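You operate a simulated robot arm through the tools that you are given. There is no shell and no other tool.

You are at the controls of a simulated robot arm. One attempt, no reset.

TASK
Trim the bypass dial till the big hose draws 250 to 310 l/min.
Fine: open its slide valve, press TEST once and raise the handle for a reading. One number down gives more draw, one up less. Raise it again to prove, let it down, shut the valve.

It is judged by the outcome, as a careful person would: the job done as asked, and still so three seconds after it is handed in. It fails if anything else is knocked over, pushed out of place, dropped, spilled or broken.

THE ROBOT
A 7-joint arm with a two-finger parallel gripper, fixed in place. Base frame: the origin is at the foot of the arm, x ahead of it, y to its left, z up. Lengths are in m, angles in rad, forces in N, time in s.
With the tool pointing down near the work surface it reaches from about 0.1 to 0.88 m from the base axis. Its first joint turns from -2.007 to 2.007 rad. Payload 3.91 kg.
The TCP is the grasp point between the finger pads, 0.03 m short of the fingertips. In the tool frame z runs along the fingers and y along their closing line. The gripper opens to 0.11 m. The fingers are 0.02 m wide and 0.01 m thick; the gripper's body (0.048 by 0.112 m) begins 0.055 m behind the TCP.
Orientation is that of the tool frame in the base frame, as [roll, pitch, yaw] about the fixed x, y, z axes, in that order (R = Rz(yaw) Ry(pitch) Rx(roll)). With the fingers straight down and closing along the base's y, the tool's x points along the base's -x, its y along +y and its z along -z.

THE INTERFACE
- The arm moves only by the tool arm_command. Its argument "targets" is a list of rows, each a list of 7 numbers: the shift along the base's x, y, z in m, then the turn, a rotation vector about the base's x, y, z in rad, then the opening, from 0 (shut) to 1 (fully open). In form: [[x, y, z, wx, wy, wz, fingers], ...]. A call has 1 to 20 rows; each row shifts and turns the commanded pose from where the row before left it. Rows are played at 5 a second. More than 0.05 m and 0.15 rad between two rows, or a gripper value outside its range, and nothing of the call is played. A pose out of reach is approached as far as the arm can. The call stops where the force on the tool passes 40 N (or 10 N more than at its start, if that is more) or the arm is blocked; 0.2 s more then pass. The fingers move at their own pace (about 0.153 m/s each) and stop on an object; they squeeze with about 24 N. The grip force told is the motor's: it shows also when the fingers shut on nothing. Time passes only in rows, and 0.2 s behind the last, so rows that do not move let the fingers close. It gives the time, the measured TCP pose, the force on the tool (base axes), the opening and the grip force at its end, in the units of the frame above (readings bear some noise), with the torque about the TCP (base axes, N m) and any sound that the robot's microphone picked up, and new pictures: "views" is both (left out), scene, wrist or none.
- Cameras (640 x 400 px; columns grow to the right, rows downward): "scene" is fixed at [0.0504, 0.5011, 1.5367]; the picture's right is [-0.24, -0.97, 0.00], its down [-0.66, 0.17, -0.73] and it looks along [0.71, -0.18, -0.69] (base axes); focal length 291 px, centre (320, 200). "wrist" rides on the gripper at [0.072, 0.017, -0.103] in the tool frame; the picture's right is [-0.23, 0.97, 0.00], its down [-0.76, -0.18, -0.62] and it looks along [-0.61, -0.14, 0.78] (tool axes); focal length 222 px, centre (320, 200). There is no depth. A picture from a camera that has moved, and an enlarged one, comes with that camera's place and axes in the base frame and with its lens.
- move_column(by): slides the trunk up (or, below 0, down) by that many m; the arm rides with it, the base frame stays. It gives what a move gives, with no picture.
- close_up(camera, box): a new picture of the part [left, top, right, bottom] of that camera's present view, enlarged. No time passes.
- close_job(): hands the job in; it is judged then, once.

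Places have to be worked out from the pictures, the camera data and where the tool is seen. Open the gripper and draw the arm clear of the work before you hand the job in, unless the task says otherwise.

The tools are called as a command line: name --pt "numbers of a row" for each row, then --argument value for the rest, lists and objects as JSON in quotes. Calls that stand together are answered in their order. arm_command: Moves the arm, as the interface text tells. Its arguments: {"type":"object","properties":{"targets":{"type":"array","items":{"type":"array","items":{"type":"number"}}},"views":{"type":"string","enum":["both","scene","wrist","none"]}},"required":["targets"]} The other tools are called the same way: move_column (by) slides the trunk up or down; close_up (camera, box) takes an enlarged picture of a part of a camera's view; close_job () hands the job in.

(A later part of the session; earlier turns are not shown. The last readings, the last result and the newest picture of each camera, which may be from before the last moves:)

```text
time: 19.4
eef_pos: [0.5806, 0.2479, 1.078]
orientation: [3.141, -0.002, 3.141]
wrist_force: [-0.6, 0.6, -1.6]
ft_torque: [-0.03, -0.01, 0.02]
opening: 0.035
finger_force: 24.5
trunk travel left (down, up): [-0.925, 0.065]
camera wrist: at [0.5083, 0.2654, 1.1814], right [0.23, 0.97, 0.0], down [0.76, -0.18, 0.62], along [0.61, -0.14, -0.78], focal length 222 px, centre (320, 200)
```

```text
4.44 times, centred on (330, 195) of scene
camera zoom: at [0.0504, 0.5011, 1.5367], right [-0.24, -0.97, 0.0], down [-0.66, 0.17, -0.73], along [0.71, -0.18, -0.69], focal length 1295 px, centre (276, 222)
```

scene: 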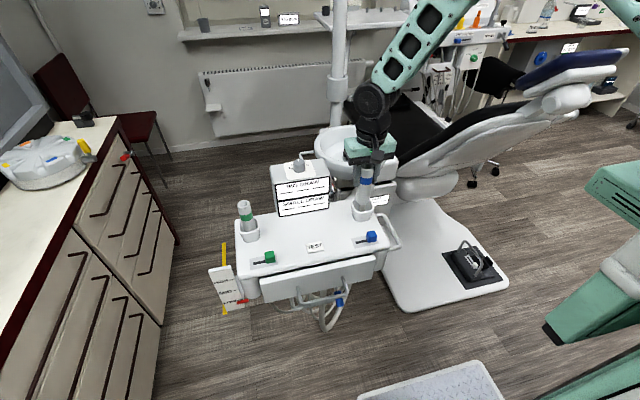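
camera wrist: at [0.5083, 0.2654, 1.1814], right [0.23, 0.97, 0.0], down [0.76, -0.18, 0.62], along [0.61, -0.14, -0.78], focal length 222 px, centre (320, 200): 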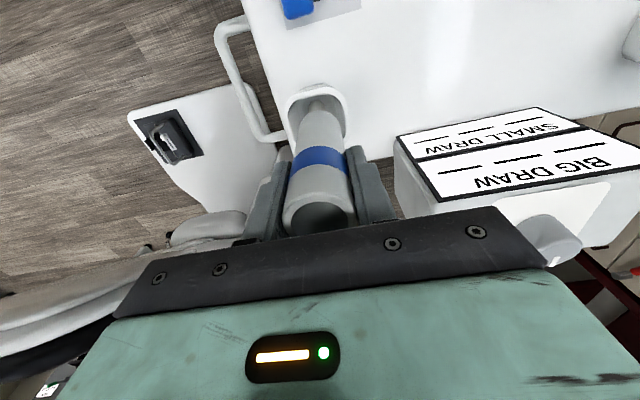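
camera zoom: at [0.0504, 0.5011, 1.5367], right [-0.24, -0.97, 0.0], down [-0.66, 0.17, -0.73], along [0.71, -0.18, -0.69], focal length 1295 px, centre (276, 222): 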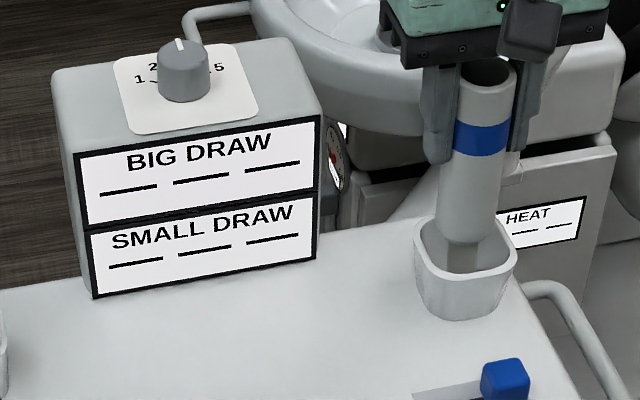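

The handle comes up with its hose (1.6 N), but the display still shows dashes. I raise a further 4 cm and wait a moment.

arm_command --pt "0 0 0.015 0 0 0 0.2" --pt "0 0 0.015 0 0 0 0.2" --pt "0 0 0.01 0 0 0 0.2" --pt "0 0 0 0 0 0 0.2" --pt "0 0 0 0 0 0 0.2" --pt "0 0 0 0 0 0 0.2" --pt "0 0 0 0 0 0 0.2"

close_up --camera "scene" --box '[260, 150, 400, 240]'

```text
time: 21.0
eef_pos: [0.5807, 0.2473, 1.117]
orientation: [-3.141, 0.0, 3.141]
wrist_force: [-0.2, 0.5, -1.5]
ft_torque: [-0.02, 0.02, 0.0]
opening: 0.0349
finger_force: 24.3
trunk travel left (down, up): [-0.925, 0.065]
camera wrist: at [0.508, 0.2656, 1.2209], right [0.23, 0.97, 0.0], down [0.76, -0.18, 0.62], along [0.61, -0.14, -0.78], focal length 222 px, centre (320, 200)
```

scene: 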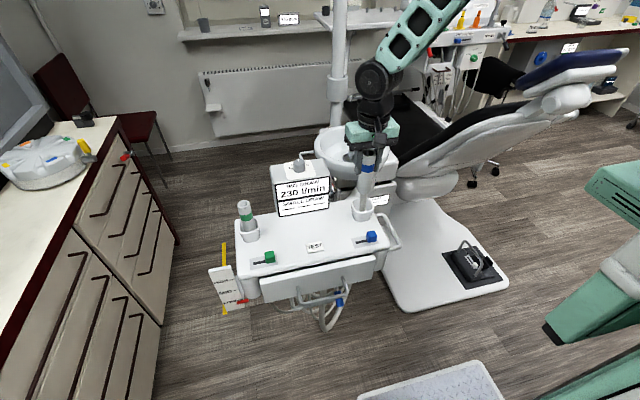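
wrist: 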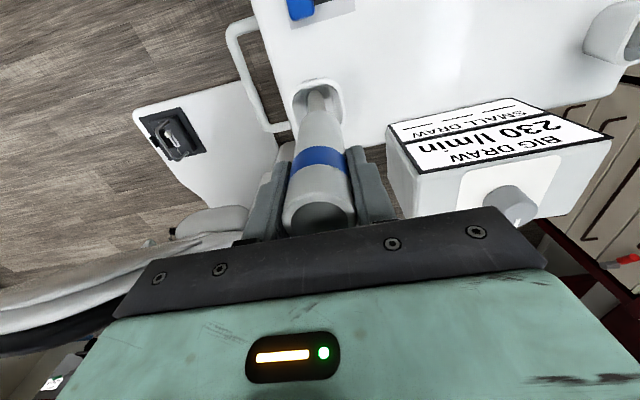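

```text
4.44 times, centred on (330, 195) of scene
camera zoom: at [0.0504, 0.5011, 1.5367], right [-0.24, -0.97, 0.0], down [-0.66, 0.17, -0.73], along [0.71, -0.18, -0.69], focal length 1295 px, centre (276, 222)
```

zoom: 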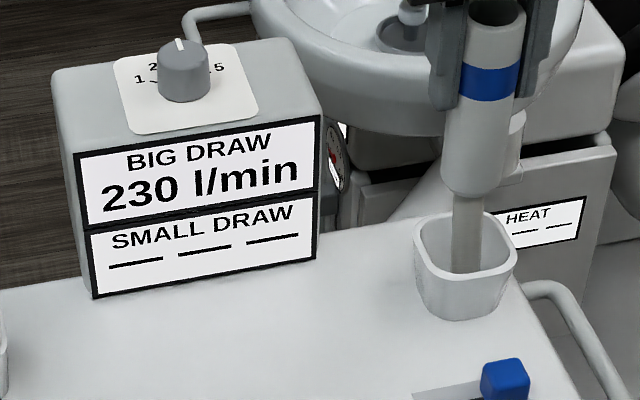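

BIG DRAW reads 230 l/min at dial 3, confirming blue is the big hose. I hold a bit longer to be sure the reading is settled.

arm_command --pt "0 0 0 0 0 0 0.2" --pt "0 0 0 0 0 0 0.2" --pt "0 0 0 0 0 0 0.2" --pt "0 0 0 0 0 0 0.2" --pt "0 0 0 0 0 0 0.2" --views "none"

close_up --camera "scene" --box '[260, 150, 400, 240]'

```text
time: 22.2
eef_pos: [0.5803, 0.2484, 1.1162]
orientation: [3.141, 0.0, 3.141]
wrist_force: [0.0, -0.4, -0.7]
ft_torque: [-0.03, -0.01, 0.02]
opening: 0.0347
finger_force: 23.8
trunk travel left (down, up): [-0.925, 0.065]
```

```text
4.44 times, centred on (330, 195) of scene
camera zoom: at [0.0504, 0.5011, 1.5367], right [-0.24, -0.97, 0.0], down [-0.66, 0.17, -0.73], along [0.71, -0.18, -0.69], focal length 1295 px, centre (276, 222)
```

zoom: 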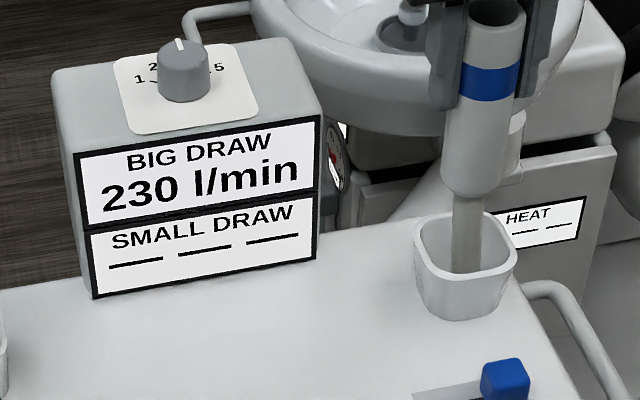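

The reading is steady at 230, below 250, so I need more draw: dial down one number to 2. First I lower the handle straight back into its cup.

arm_command --pt "0 0 -0.02 0 0 0 0.2" --pt "0 0 -0.02 0 0 0 0.2" --pt "0 0 -0.02 0 0 0 0.2" --pt "0 0 -0.015 0 0 0 0.2" --pt "0 0 -0.01 0 0 0 0.2" --pt "0 0 -0.007 0 0 0 0.2" --pt "0 0 -0.003 0 0 0 0.2" --pt "0 0 0 0 0 0 0.2"

close_up --camera "scene" --box '[260, 150, 400, 240]'

```text
time: 24.0
eef_pos: [0.5812, 0.2468, 1.0228]
orientation: [3.141, 0.0, 3.141]
wrist_force: [-1.5, -4.1, 6.5]
ft_torque: [-0.28, 0.13, -0.03]
opening: 0.0347
finger_force: 24.4
trunk travel left (down, up): [-0.925, 0.065]
camera wrist: at [0.508, 0.2653, 1.126], right [0.23, 0.97, 0.0], down [0.76, -0.18, 0.62], along [0.61, -0.14, -0.78], focal length 222 px, centre (320, 200)
```

scene: 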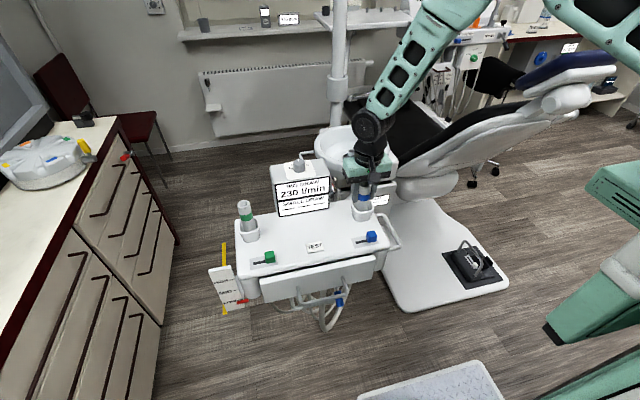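
wrist: 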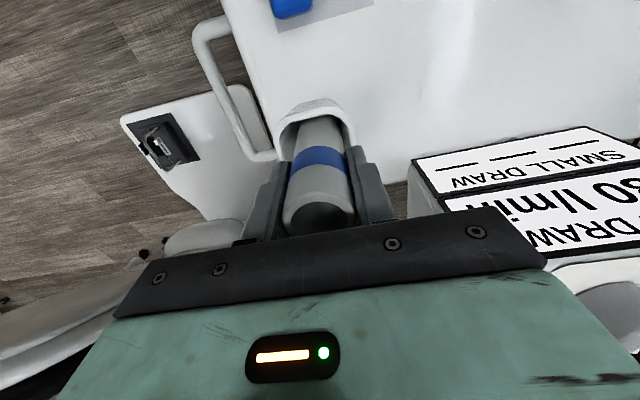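

```text
4.44 times, centred on (330, 195) of scene
camera zoom: at [0.0504, 0.5011, 1.5367], right [-0.24, -0.97, 0.0], down [-0.66, 0.17, -0.73], along [0.71, -0.18, -0.69], focal length 1295 px, centre (276, 222)
```

zoom: 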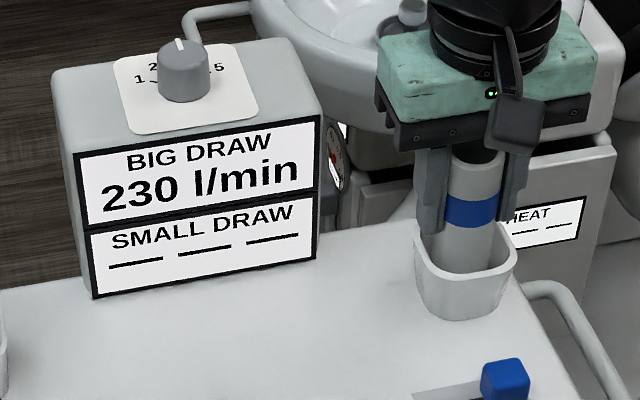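

The handle is seated again (z as before, light contact) and the 230 reading is held. I release it gently, rise clear, and move above the dial at about (0.669, 0.402).

arm_command --pt "0 0 0 0 0 0 0.4" --pt "0 0 0 0 0 0 0.6" --pt "0 0 0.03 0 0 0 0.6" --pt "0 0 0.04 0 0 0 0.6" --pt "0 0 0.045 0 0 0 0.6" --pt "0.02 0.04 0.01 0 0 0 0.6" --pt "0.022 0.04 0 0 0 0 0.6" --pt "0.022 0.04 0 0 0 0 0.6" --pt "0.022 0.035 0 0 0 0 0.6" --pt "0 0 0 0 0 0 0.6"

close_up --camera "wrist" --box '[220, 60, 420, 230]'

close_up --camera "scene" --box '[240, 110, 400, 240]'

```text
time: 26.2
eef_pos: [0.667, 0.4026, 1.1454]
orientation: [-3.141, 0.0, -3.141]
wrist_force: [-0.3, -0.9, -0.1]
ft_torque: [-0.01, 0.01, 0.01]
opening: 0.0658
finger_force: 0.0
trunk travel left (down, up): [-0.925, 0.065]
camera wrist: at [0.595, 0.4205, 1.2504], right [0.23, 0.97, 0.0], down [0.76, -0.18, 0.62], along [0.61, -0.14, -0.78], focal length 222 px, centre (320, 200)
```

scene: 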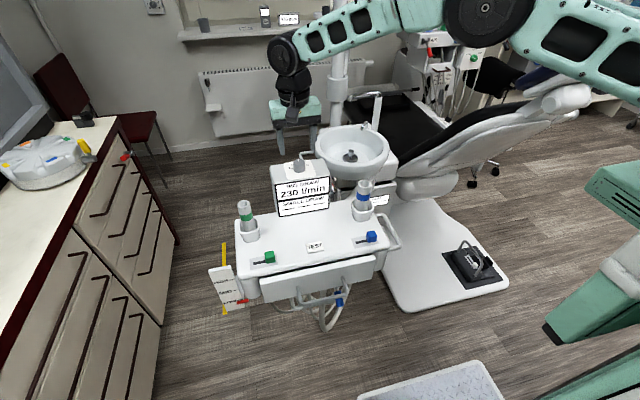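
wrist: 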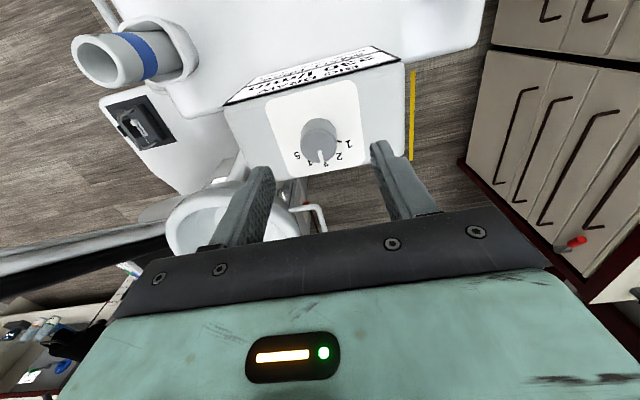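

```text
2.35 times, centred on (320, 145) of wrist
camera zoom: at [0.595, 0.4205, 1.2504], right [0.23, 0.97, 0.0], down [0.76, -0.18, 0.62], along [0.61, -0.14, -0.78], focal length 523 px, centre (320, 329)
```

zoom: 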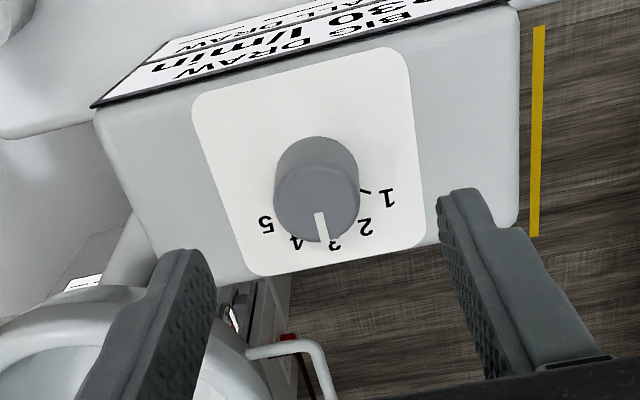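

```text
3.08 times, centred on (320, 175) of scene
camera zoom: at [0.0504, 0.5011, 1.5367], right [-0.24, -0.97, 0.0], down [-0.66, 0.17, -0.73], along [0.71, -0.18, -0.69], focal length 896 px, centre (320, 277)
```

zoom: 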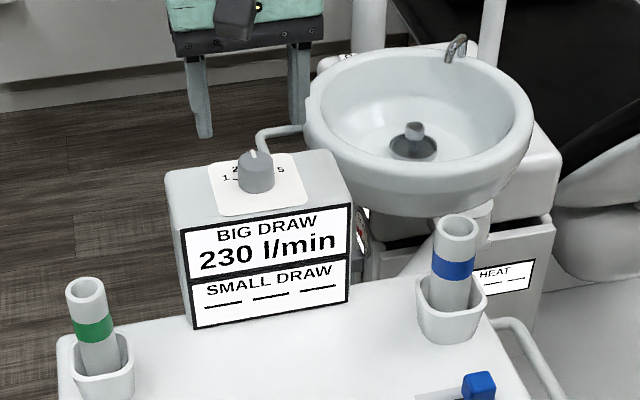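

The knob's centre computes to (0.670, 0.4025), right under the fingers, pointer at 3. I descend around it to a tip height of about 1.069 and close.

arm_command --pt "0.002 0 -0.02 0 0 0 0.5" --pt "0.001 0 -0.02 0 0 0 0.5" --pt "0 0 -0.006 0 0 0 0.5" --pt "0 0 0 0 0 0 0.4" --pt "0 0 0 0 0 0 0.3" --pt "0 0 0 0 0 0 0.2" --pt "0 0 0 0 0 0 0.2"

close_up --camera "wrist" --box '[220, 90, 420, 240]'

close_up --camera "scene" --box '[240, 130, 360, 220]'

```text
time: 27.8
eef_pos: [0.6694, 0.3991, 1.1008]
orientation: [-3.138, -0.001, 3.14]
wrist_force: [-2.5, -13.4, 1.0]
ft_torque: [-0.65, 0.52, -0.01]
opening: 0.0299
finger_force: 44.9
trunk travel left (down, up): [-0.925, 0.065]
camera wrist: at [0.5979, 0.4186, 1.2041], right [0.23, 0.97, 0.0], down [0.76, -0.18, 0.62], along [0.61, -0.14, -0.78], focal length 222 px, centre (320, 200)
```

scene: 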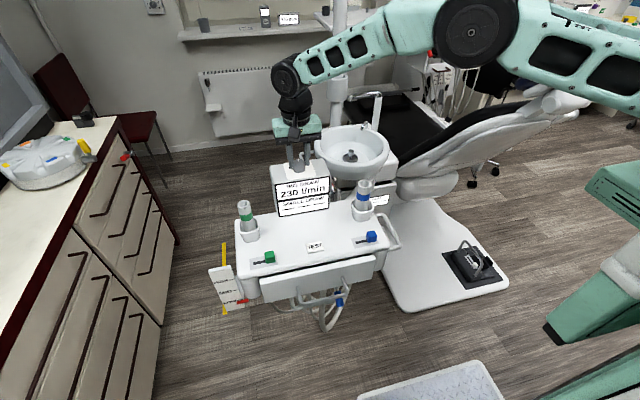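
wrist: 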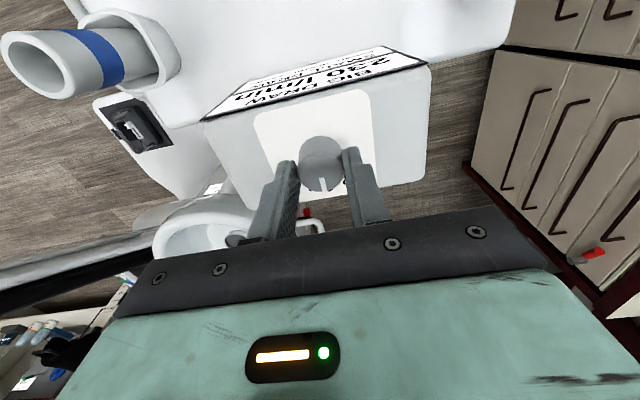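

```text
2.67 times, centred on (320, 165) of wrist
camera zoom: at [0.5979, 0.4186, 1.2041], right [0.23, 0.97, 0.0], down [0.76, -0.18, 0.62], along [0.61, -0.14, -0.78], focal length 592 px, centre (320, 293)
```

zoom: 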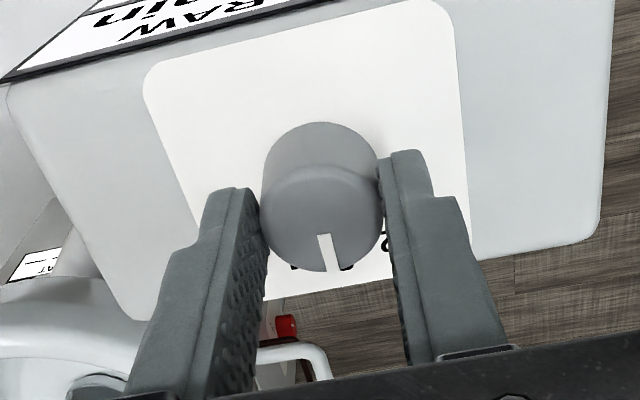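

```text
4.44 times, centred on (300, 175) of scene
camera zoom: at [0.0504, 0.5011, 1.5367], right [-0.24, -0.97, 0.0], down [-0.66, 0.17, -0.73], along [0.71, -0.18, -0.69], focal length 1295 px, centre (409, 311)
```

zoom: 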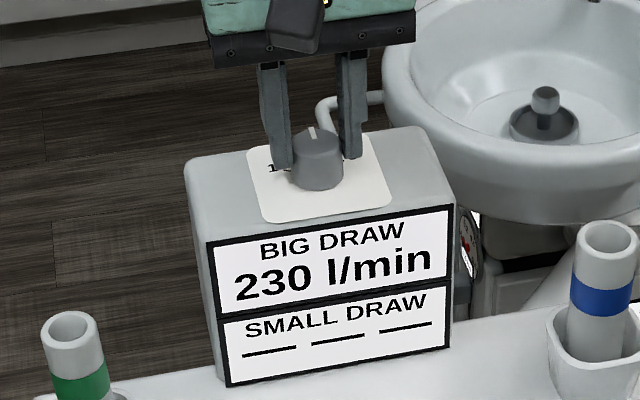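

The knob is gripped (30 mm) but there is 13 N of side load, meaning the knob's axis lies about 2 mm further to −y. I relieve that before turning.

arm_command --pt "0 -0.002 0 0 0 0 0.2" --pt "0 0 0 0 0 0 0.2" --views "none"

```text
time: 28.4
eef_pos: [0.6687, 0.3999, 1.1015]
orientation: [-3.141, -0.002, 3.141]
wrist_force: [-0.5, -9.9, -5.1]
ft_torque: [-0.21, -0.09, 0.03]
opening: 0.0302
finger_force: 44.8
trunk travel left (down, up): [-0.925, 0.065]
```

arm_command --pt "0 -0.002 0 0 0 0 0.2" --pt "0 0 0 0 0 0 0.2" --views "none"

```text
time: 29.0
eef_pos: [0.671, 0.3993, 1.1002]
orientation: [3.139, 0.0, -3.141]
wrist_force: [4.2, 1.6, -9.8]
ft_torque: [0.26, -0.3, -0.01]
opening: 0.0299
finger_force: 45.3
trunk travel left (down, up): [-0.925, 0.065]
```

The side load is gone. Now I turn the knob +30° (counter-clockwise from above, pointer from 3 toward 2), as the numbers lie 30° apart.

arm_command --pt "0 0 0 0 0 0.1 0.2" --pt "0 0 0 0 0 0.12 0.2" --pt "0 0 0 0 0 0.12 0.2" --pt "0 0 0 0 0 0.12 0.2" --pt "0 0 0 0 0 0.064 0.2" --pt "0 0 0 0 0 0 0.2"

close_up --camera "wrist" --box '[220, 90, 420, 240]'

close_up --camera "scene" --box '[260, 140, 350, 210]'

```text
time: 30.4
eef_pos: [0.6711, 0.3985, 1.1005]
orientation: [3.14, 0.0, -2.617]
wrist_force: [6.9, 7.2, -5.8]
ft_torque: [0.15, -0.18, 0.02]
opening: 0.0301
finger_force: 45.6
trunk travel left (down, up): [-0.925, 0.065]
camera wrist: at [0.5991, 0.3784, 1.2046], right [-0.29, 0.96, 0.0], down [0.75, 0.23, 0.62], along [0.6, 0.18, -0.78], focal length 222 px, centre (320, 200)
```

scene: 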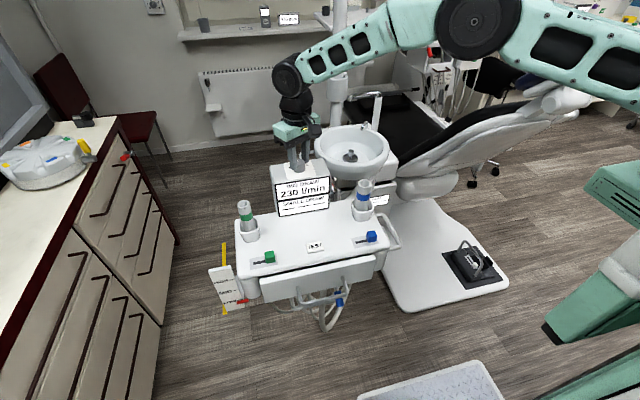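
wrist: 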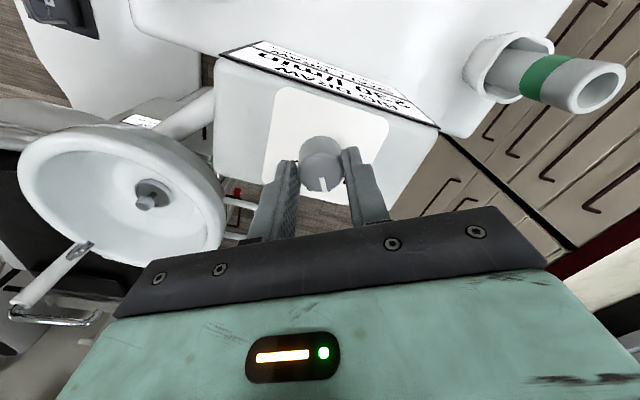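

```text
2.67 times, centred on (320, 165) of wrist
camera zoom: at [0.5991, 0.3784, 1.2046], right [-0.29, 0.96, 0.0], down [0.75, 0.23, 0.62], along [0.6, 0.18, -0.78], focal length 592 px, centre (320, 293)
```

zoom: 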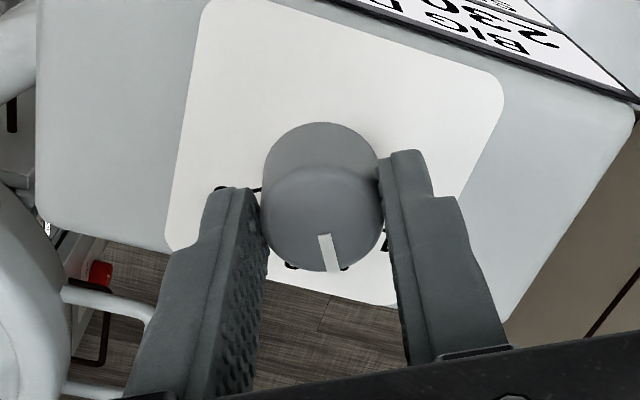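

```text
5.71 times, centred on (305, 175) of scene
camera zoom: at [0.0504, 0.5011, 1.5367], right [-0.24, -0.97, 0.0], down [-0.66, 0.17, -0.73], along [0.71, -0.18, -0.69], focal length 1665 px, centre (406, 343)
```

zoom: 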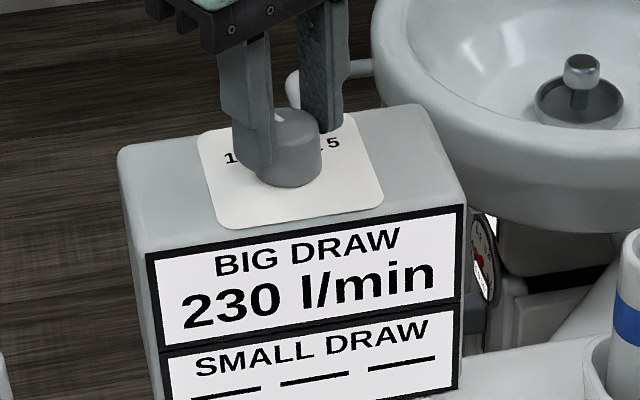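

The pointer has turned with the fingers by 30°. I release, rise, turn the hand back and look at where the pointer rests.

arm_command --pt "0 0 0 0 0 0 0.4" --pt "0 0 0 0 0 0 0.6" --pt "0 0 0.03 0 0 0 0.6" --pt "0 0 0.04 0 0 -0.1 0.6" --pt "-0.02 0 0 0 0 -0.12 0.6" --pt "-0.02 0 0 0 0 -0.12 0.6" --pt "0 0 0 0 0 -0.12 0.6" --pt "0 0 0 0 0 -0.064 0.6" --pt "0 0 0 0 0 0 0.6"

close_up --camera "wrist" --box '[240, 60, 400, 180]'

close_up --camera "scene" --box '[260, 140, 350, 210]'

```text
time: 32.4
eef_pos: [0.6295, 0.3997, 1.1706]
orientation: [-3.141, 0.001, 3.139]
wrist_force: [0.1, 0.5, 0.0]
ft_torque: [-0.01, -0.02, 0.01]
opening: 0.066
finger_force: 0.1
trunk travel left (down, up): [-0.925, 0.065]
camera wrist: at [0.5565, 0.4167, 1.275], right [0.23, 0.97, 0.0], down [0.76, -0.18, 0.62], along [0.61, -0.14, -0.78], focal length 222 px, centre (320, 200)
```

scene: 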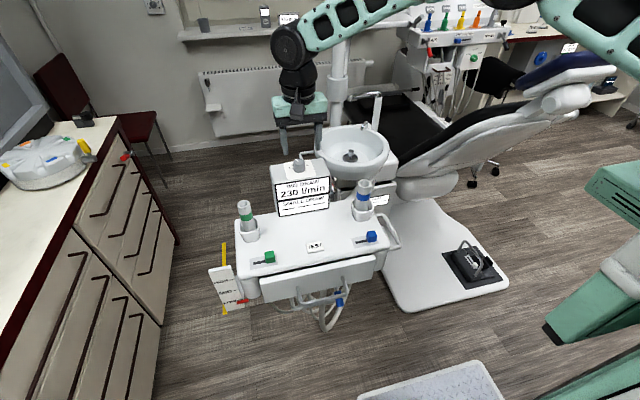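
wrist: 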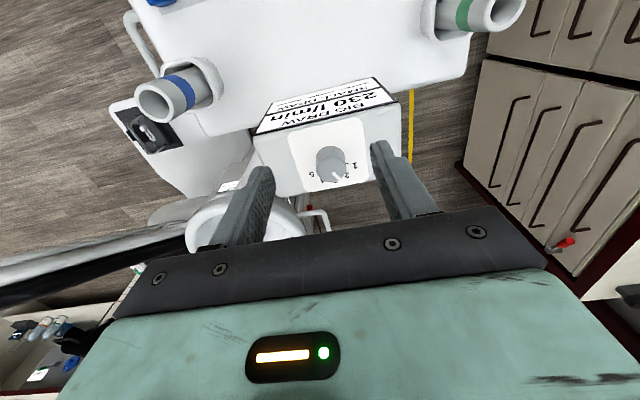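

```text
3.33 times, centred on (320, 120) of wrist
camera zoom: at [0.5565, 0.4167, 1.275], right [0.23, 0.97, 0.0], down [0.76, -0.18, 0.62], along [0.61, -0.14, -0.78], focal length 740 px, centre (320, 467)
```

zoom: 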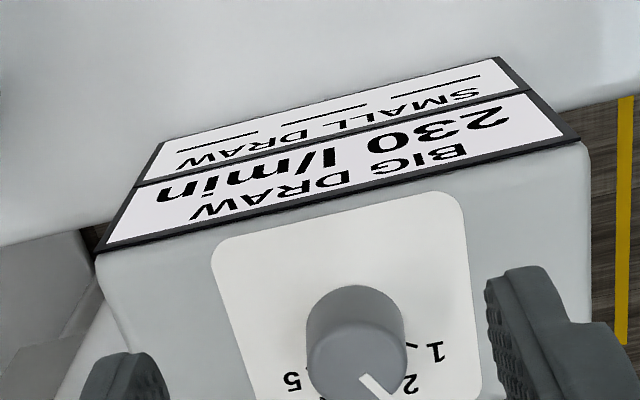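

```text
5.71 times, centred on (305, 175) of scene
camera zoom: at [0.0504, 0.5011, 1.5367], right [-0.24, -0.97, 0.0], down [-0.66, 0.17, -0.73], along [0.71, -0.18, -0.69], focal length 1665 px, centre (406, 343)
```

zoom: 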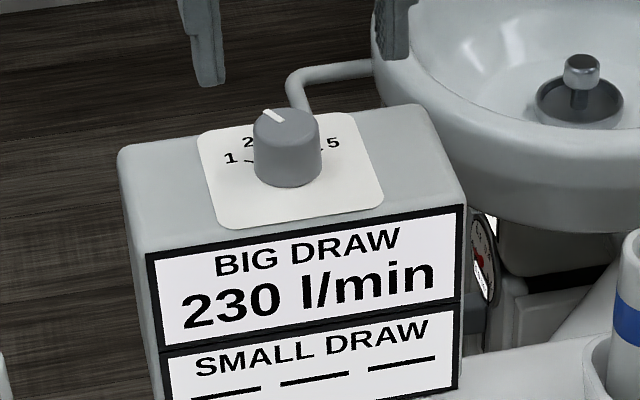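

The pointer seems to rest at 2; I look once more straight at the dial.

close_up --camera "wrist" --box '[280, 110, 390, 200]'

close_up --camera "scene" --box '[290, 230, 350, 270]'

```text
4.44 times, centred on (335, 155) of wrist
camera zoom: at [0.5565, 0.4167, 1.275], right [0.23, 0.97, 0.0], down [0.76, -0.18, 0.62], along [0.61, -0.14, -0.78], focal length 987 px, centre (253, 400)
```

zoom: 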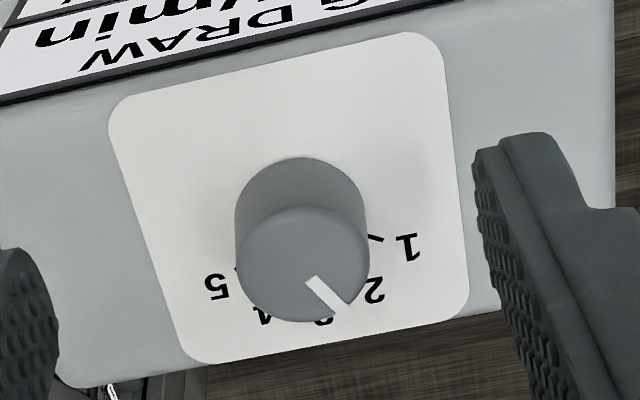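

```text
10.00 times, centred on (320, 250) of scene
camera zoom: at [0.0504, 0.5011, 1.5367], right [-0.24, -0.97, 0.0], down [-0.66, 0.17, -0.73], along [0.71, -0.18, -0.69], focal length 2913 px, centre (320, -300)
```

zoom: 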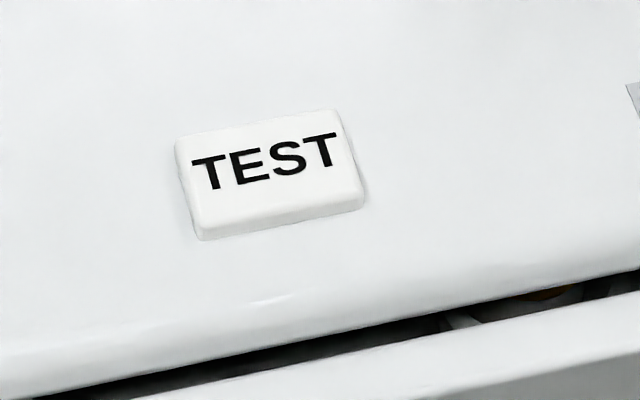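

The pointer is at +31°, i.e. on 2. Now back over the blue handle to raise it again and prove the draw.

arm_command --pt "-0.012 -0.038 0 0 0 0 0.6" --pt "-0.012 -0.038 0 0 0 0 0.6" --pt "-0.012 -0.038 -0.01 0 0 0 0.6" --pt "-0.0125 -0.038 -0.015 0 0 0 0.6" --pt "0 0 0 0 0 0 0.6"

close_up --camera "wrist" --box '[200, 80, 440, 240]'

```text
time: 33.6
eef_pos: [0.5804, 0.2461, 1.1439]
orientation: [-3.141, -0.001, -3.141]
wrist_force: [0.4, 0.9, -0.8]
ft_torque: [-0.03, -0.03, -0.01]
opening: 0.066
finger_force: 0.0
trunk travel left (down, up): [-0.925, 0.065]
camera wrist: at [0.5087, 0.2644, 1.2485], right [0.23, 0.97, 0.0], down [0.76, -0.18, 0.62], along [0.61, -0.14, -0.78], focal length 222 px, centre (320, 200)
```

scene: 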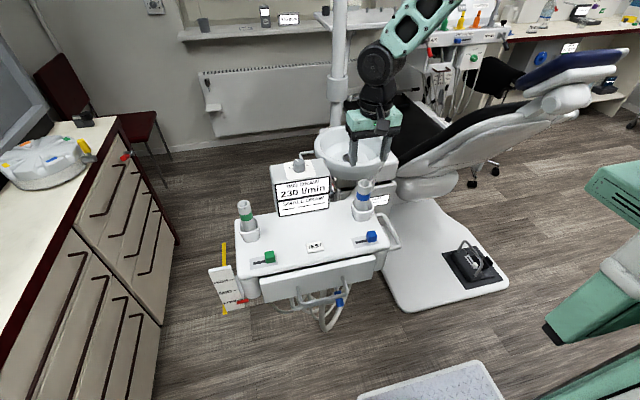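
wrist: 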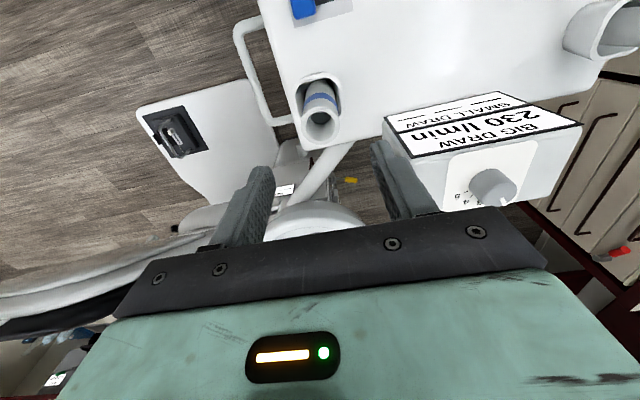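

```text
2.50 times, centred on (320, 160) of wrist
camera zoom: at [0.5087, 0.2644, 1.2485], right [0.23, 0.97, 0.0], down [0.76, -0.18, 0.62], along [0.61, -0.14, -0.78], focal length 555 px, centre (320, 300)
```

zoom: 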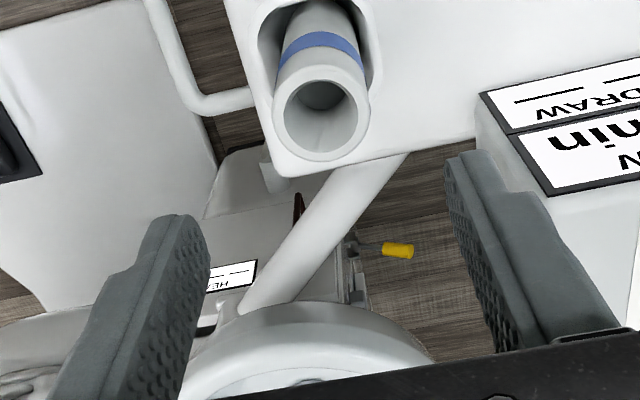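

The handle's top is at about (0.580, 0.249) now. I shift 2 mm, descend and grip at the same height as before.

arm_command --pt "0 0.0025 -0.04 0 0 0 0.6" --pt "0 0 -0.04 0 0 0 0.6" --pt "0 0 -0.03 0 0 0 0.6" --pt "0 0 -0.012 0 0 0 0.6" --pt "0 0 0 0 0 0 0.45" --pt "0 0 0 0 0 0 0.35" --pt "0 0 0 0 0 0 0.25" --pt "0 0 0 0 0 0 0.2" --pt "0 0 0 0 0 0 0.2"

```text
time: 35.6
eef_pos: [0.5806, 0.2487, 1.0226]
orientation: [3.142, 0.0, 3.14]
wrist_force: [0.1, -2.8, -0.6]
ft_torque: [-0.22, -0.04, 0.04]
opening: 0.035
finger_force: 24.2
trunk travel left (down, up): [-0.925, 0.065]
camera wrist: at [0.5087, 0.2666, 1.127], right [0.23, 0.97, 0.0], down [0.76, -0.18, 0.62], along [0.61, -0.14, -0.78], focal length 222 px, centre (320, 200)
```

scene: 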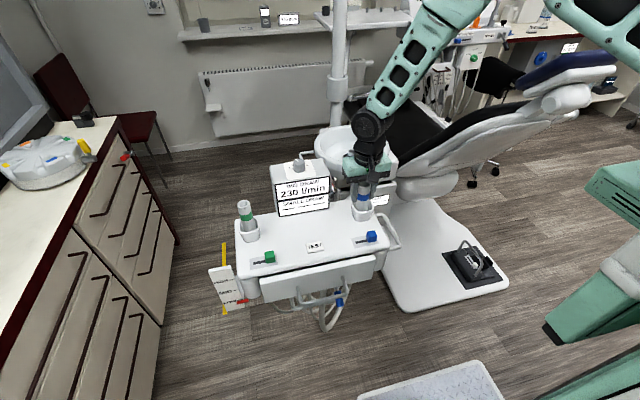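
wrist: 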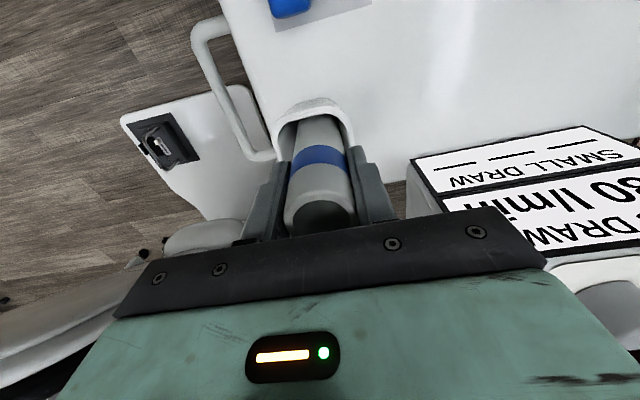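

Gripped again at 35 mm. I raise it 9.5 cm as before and hold for the new reading.

arm_command --pt "0 0 0.01 0 0 0 0.2" --pt "0 0 0.015 0 0 0 0.2" --pt "0 0 0.015 0 0 0 0.2" --pt "0 0 0.015 0 0 0 0.2" --pt "0 0 0.015 0 0 0 0.2" --pt "0 0 0.015 0 0 0 0.2" --pt "0 0 0.01 0 0 0 0.2" --pt "0 0 0 0 0 0 0.2" --pt "0 0 0 0 0 0 0.2" --pt "0 0 0 0 0 0 0.2" --pt "0 0 0 0 0 0 0.2" --pt "0 0 0 0 0 0 0.2"

close_up --camera "scene" --box '[260, 150, 400, 240]'

```text
time: 38.2
eef_pos: [0.5813, 0.2484, 1.1183]
orientation: [3.141, 0.0, 3.142]
wrist_force: [-0.5, -0.8, -0.8]
ft_torque: [-0.01, -0.02, -0.02]
opening: 0.0349
finger_force: 24.1
trunk travel left (down, up): [-0.925, 0.065]
camera wrist: at [0.5087, 0.2668, 1.2229], right [0.23, 0.97, 0.0], down [0.76, -0.18, 0.62], along [0.61, -0.14, -0.78], focal length 222 px, centre (320, 200)
```

scene: 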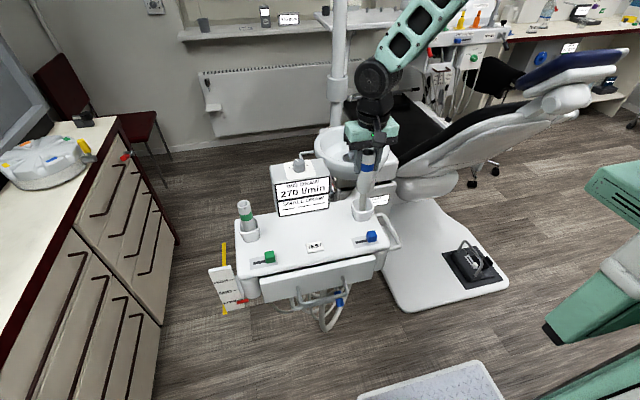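
wrist: 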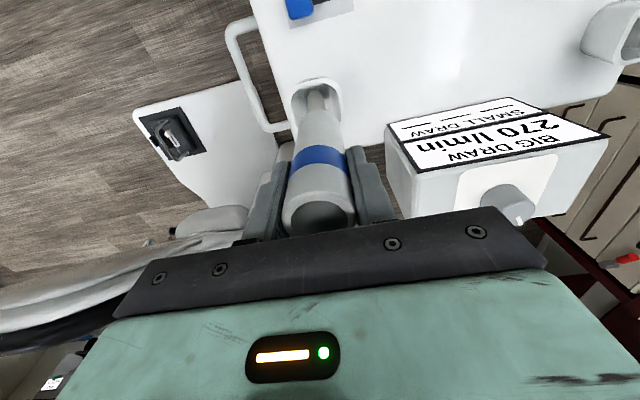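

```text
4.44 times, centred on (330, 195) of scene
camera zoom: at [0.0504, 0.5011, 1.5367], right [-0.24, -0.97, 0.0], down [-0.66, 0.17, -0.73], along [0.71, -0.18, -0.69], focal length 1295 px, centre (276, 222)
```

zoom: 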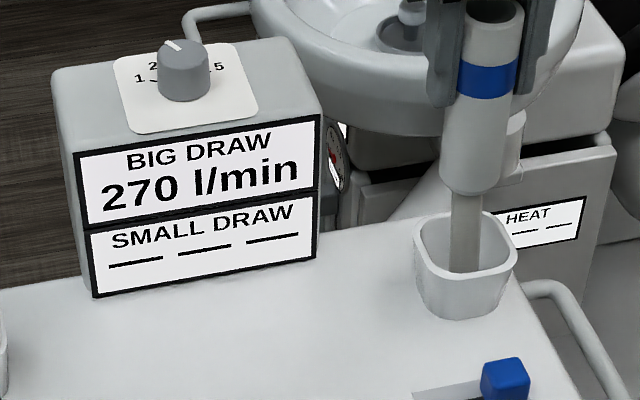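

BIG DRAW now reads 270 l/min, inside 250–310. I lower the handle straight back into its cup.

arm_command --pt "0 0 -0.02 0 0 0 0.2" --pt "0 0 -0.02 0 0 0 0.2" --pt "0 0 -0.02 0 0 0 0.2" --pt "0 0 -0.015 0 0 0 0.2" --pt "0 0 -0.01 0 0 0 0.2" --pt "0 0 -0.007 0 0 0 0.2" --pt "0 0 -0.003 0 0 0 0.2" --pt "0 0 0 0 0 0 0.2"

close_up --camera "scene" --box '[260, 150, 400, 240]'

```text
time: 40.0
eef_pos: [0.5811, 0.2466, 1.0236]
orientation: [-3.139, 0.0, 3.14]
wrist_force: [0.3, -7.4, 1.2]
ft_torque: [-0.66, 0.03, 0.03]
opening: 0.0349
finger_force: 24.2
trunk travel left (down, up): [-0.925, 0.065]
camera wrist: at [0.5089, 0.2658, 1.1274], right [0.23, 0.97, 0.0], down [0.76, -0.18, 0.62], along [0.61, -0.14, -0.78], focal length 222 px, centre (320, 200)
```

scene: 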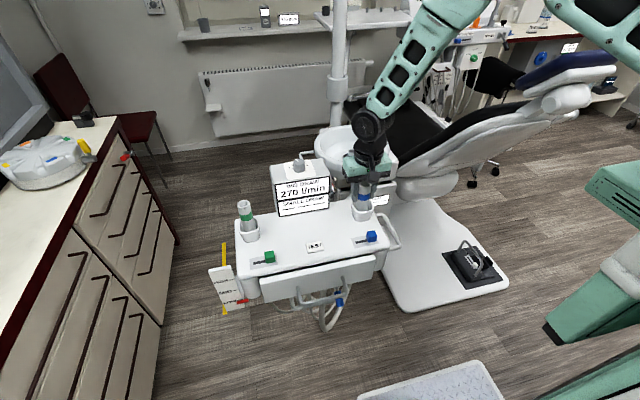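
wrist: 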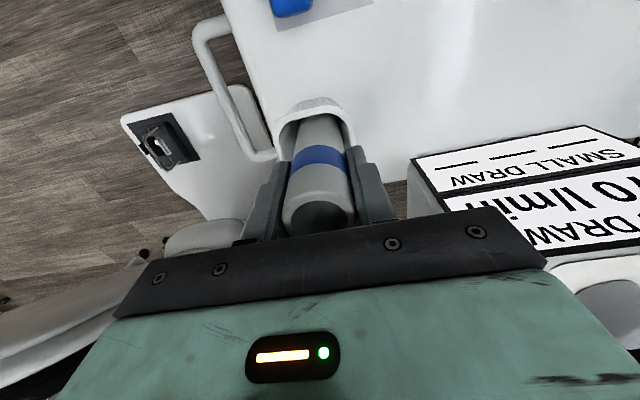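

```text
4.44 times, centred on (330, 195) of scene
camera zoom: at [0.0504, 0.5011, 1.5367], right [-0.24, -0.97, 0.0], down [-0.66, 0.17, -0.73], along [0.71, -0.18, -0.69], focal length 1295 px, centre (276, 222)
```

zoom: 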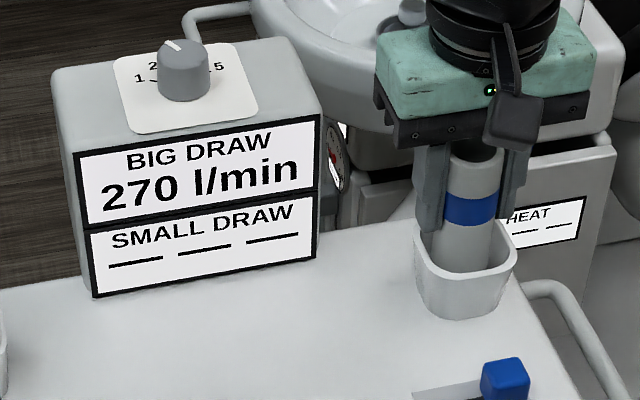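

There is 7 N of side load from the cup wall, so I ease 2 mm to −y and 1.5 mm down to seat it, then check the force.

arm_command --pt "0 -0.002 0 0 0 0 0.2" --pt "0 0 -0.0015 0 0 0 0.2" --pt "0 0 0 0 0 0 0.2" --views "none"

```text
time: 40.8
eef_pos: [0.5813, 0.2461, 1.0222]
orientation: [3.141, 0.0, -3.141]
wrist_force: [-1.6, -2.3, 6.1]
ft_torque: [-0.16, 0.07, 0.0]
opening: 0.0348
finger_force: 24.4
trunk travel left (down, up): [-0.925, 0.065]
```

Seated (6 N support, little side load). I release, rise clear, and go over the blue valve knob at (0.489, 0.2495).

arm_command --pt "0 0 0 0 0 0 0.4" --pt "0 0 0 0 0 0 0.6" --pt "0 0 0.03 0 0 0 0.6" --pt "0 0 0.04 0 0 0 0.6" --pt "0 0 0.04 0 0 0 0.6" --pt "-0.045 0.002 0 0 0 0 0.6" --pt "-0.047 0.002 0 0 0 0 0.6" --pt "0 0 -0.03 0 0 0 0.6" --pt "0 0 0 0 0 0 0.6"

close_up --camera "wrist" --box '[200, 60, 440, 220]'

close_up --camera "scene" --box '[260, 150, 420, 260]'

```text
time: 42.8
eef_pos: [0.4903, 0.2507, 1.1023]
orientation: [3.14, 0.001, 3.14]
wrist_force: [-0.6, 0.3, 0.5]
ft_torque: [-0.01, 0.01, -0.01]
opening: 0.0662
finger_force: 0.0
trunk travel left (down, up): [-0.925, 0.065]
camera wrist: at [0.4167, 0.2688, 1.2061], right [0.23, 0.97, 0.0], down [0.76, -0.18, 0.62], along [0.61, -0.14, -0.78], focal length 222 px, centre (320, 200)
```

scene: 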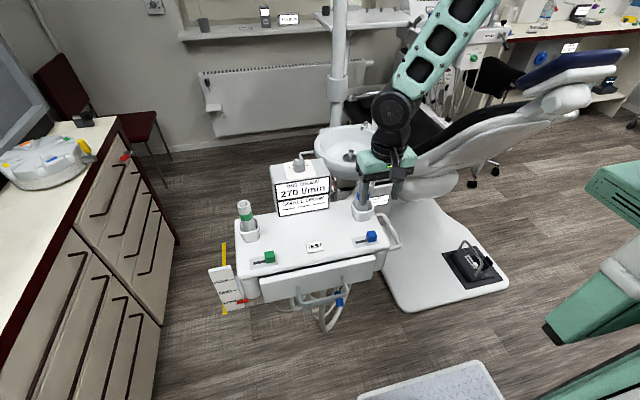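
wrist: 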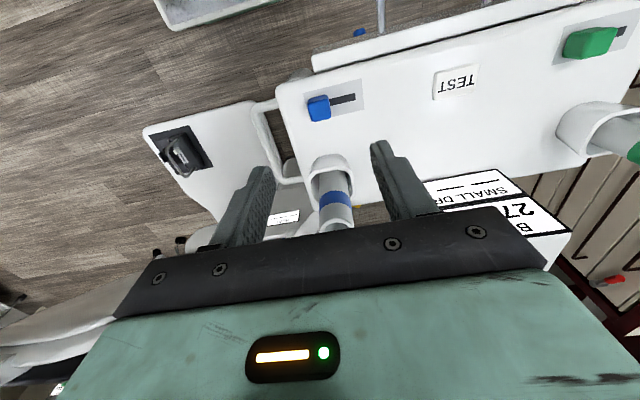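

```text
2.50 times, centred on (320, 140) of wrist
camera zoom: at [0.4167, 0.2688, 1.2061], right [0.23, 0.97, 0.0], down [0.76, -0.18, 0.62], along [0.61, -0.14, -0.78], focal length 555 px, centre (320, 350)
```

zoom: 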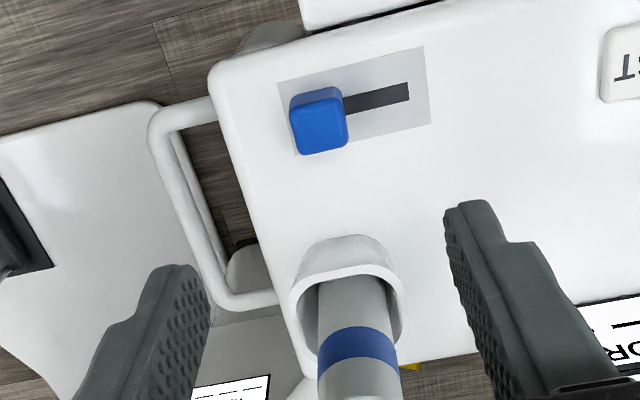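

```text
3.64 times, centred on (340, 205) of scene
camera zoom: at [0.0504, 0.5011, 1.5367], right [-0.24, -0.97, 0.0], down [-0.66, 0.17, -0.73], along [0.71, -0.18, -0.69], focal length 1059 px, centre (247, 182)
```

zoom: 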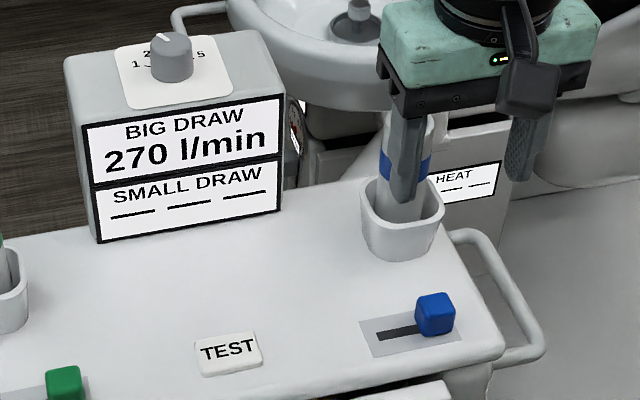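

The knob is at about (0.489, 0.2505), fully out. I descend around it and close.

arm_command --pt "-0.001 0 -0.035 0 0 0 0.5" --pt "0 0 -0.035 0 0 0 0.5" --pt "0 0 -0.035 0 0 0 0.5" --pt "0 0 -0.02 0 0 0 0.5" --pt "0 0 -0.006 0 0 0 0.5" --pt "0 0 0 0 0 0 0.35" --pt "0 0 0 0 0 0 0.2" --pt "0 0 0 0 0 0 0.1" --pt "0 0 0 0 0 0 0.1" --views "wrist"

```text
time: 44.8
eef_pos: [0.4884, 0.2507, 0.971]
orientation: [3.141, 0.001, -3.14]
wrist_force: [-0.6, -0.2, -4.3]
ft_torque: [0.03, -0.16, -0.09]
opening: 0.0238
finger_force: 44.8
trunk travel left (down, up): [-0.925, 0.065]
camera wrist: at [0.4158, 0.2689, 1.0754], right [0.23, 0.97, 0.0], down [0.76, -0.18, 0.62], along [0.61, -0.14, -0.78], focal length 222 px, centre (320, 200)
```

wrist: 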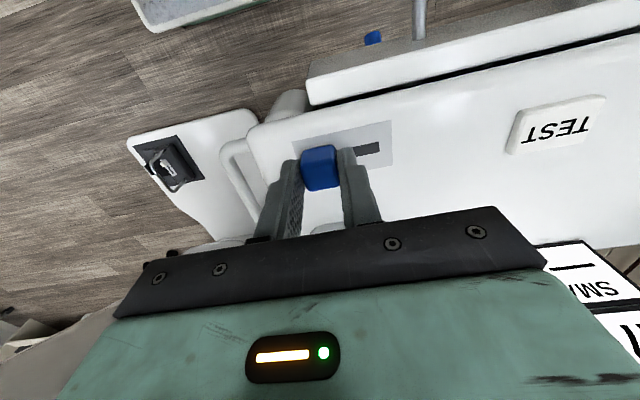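

Gripped cleanly. I slide it back +y about 35 mm to the shut end, ending in small steps.

arm_command --pt "0 0.007 0 0 0 0 0.1" --pt "0 0.007 0 0 0 0 0.1" --pt "0 0.007 0 0 0 0 0.1" --pt "0 0.006 0 0 0 0 0.1" --pt "0 0.004 0 0 0 0 0.1" --pt "0 0.003 0 0 0 0 0.1" --pt "0 0.002 0 0 0 0 0.1" --pt "0 0 0 0 0 0 0.1" --views "wrist"

```text
time: 46.6
eef_pos: [0.4879, 0.2861, 0.9723]
orientation: [-3.14, 0.0, 3.141]
wrist_force: [-2.3, -12.3, 7.6]
ft_torque: [-0.52, -0.28, -0.01]
opening: 0.0236
finger_force: 45.0
trunk travel left (down, up): [-0.925, 0.065]
camera wrist: at [0.4158, 0.3037, 1.0755], right [0.23, 0.97, 0.0], down [0.76, -0.18, 0.62], along [0.61, -0.14, -0.78], focal length 222 px, centre (320, 200)
```

wrist: 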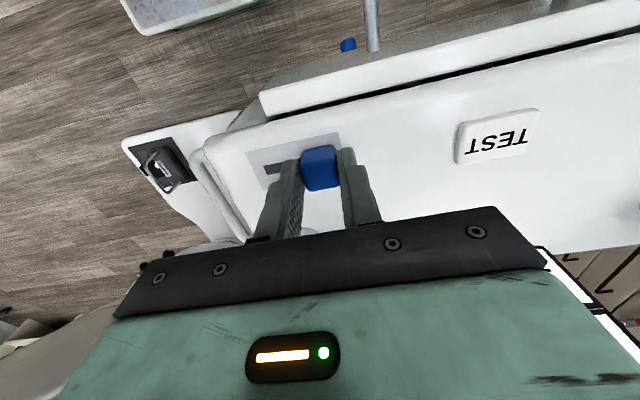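

The knob is at its shut stop (12 N at y≈0.286, same as at the start). I release, lift and draw the arm clear, then inspect everything.

arm_command --pt "0 -0.0005 0 0 0 0 0.3" --pt "0 0 0 0 0 0 0.5" --pt "0 0 0.04 0 0 0 0.5" --pt "0 0 0.045 0 0 0 0.5" --pt "0 0 0.045 0 0 0 0.6" --pt "-0.03 0.01 0.045 0 0 0 0.8" --pt "-0.04 0.02 0.045 0 0 0 1" --pt "-0.045 0.02 0.04 0 0 0 1" --pt "-0.045 0.02 0.03 0 0 0 1" --pt "-0.02 0.01 0.03 0 0 0 1" --pt "0 0 0 0 0 0 1"

close_up --camera "scene" --box '[220, 150, 420, 280]'

close_up --camera "wrist" --box '[200, 60, 480, 240]'

```text
refused: row 6 steps farther than a row can; nothing moved
```

```text
3.08 times, centred on (320, 215) of scene
camera zoom: at [0.0504, 0.5011, 1.5367], right [-0.24, -0.97, 0.0], down [-0.66, 0.17, -0.73], along [0.71, -0.18, -0.69], focal length 896 px, centre (320, 154)
```

zoom: 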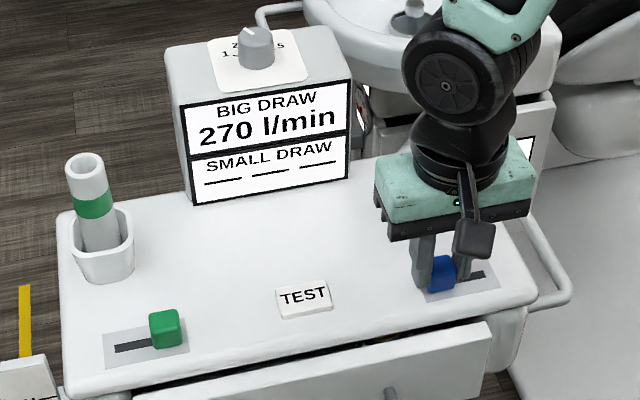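

```text
2.22 times, centred on (340, 150) of wrist
camera zoom: at [0.4158, 0.3037, 1.0755], right [0.23, 0.97, 0.0], down [0.76, -0.18, 0.62], along [0.61, -0.14, -0.78], focal length 494 px, centre (276, 311)
```

zoom: 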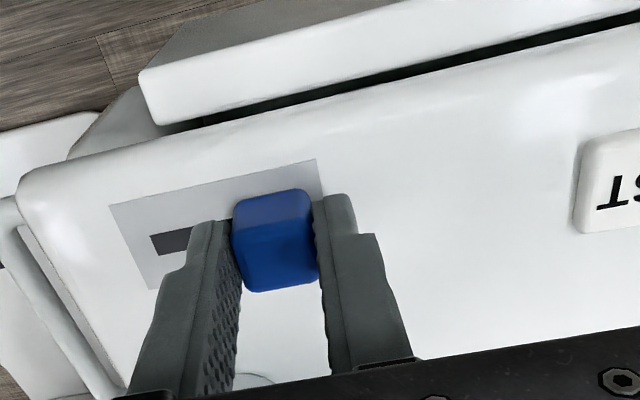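

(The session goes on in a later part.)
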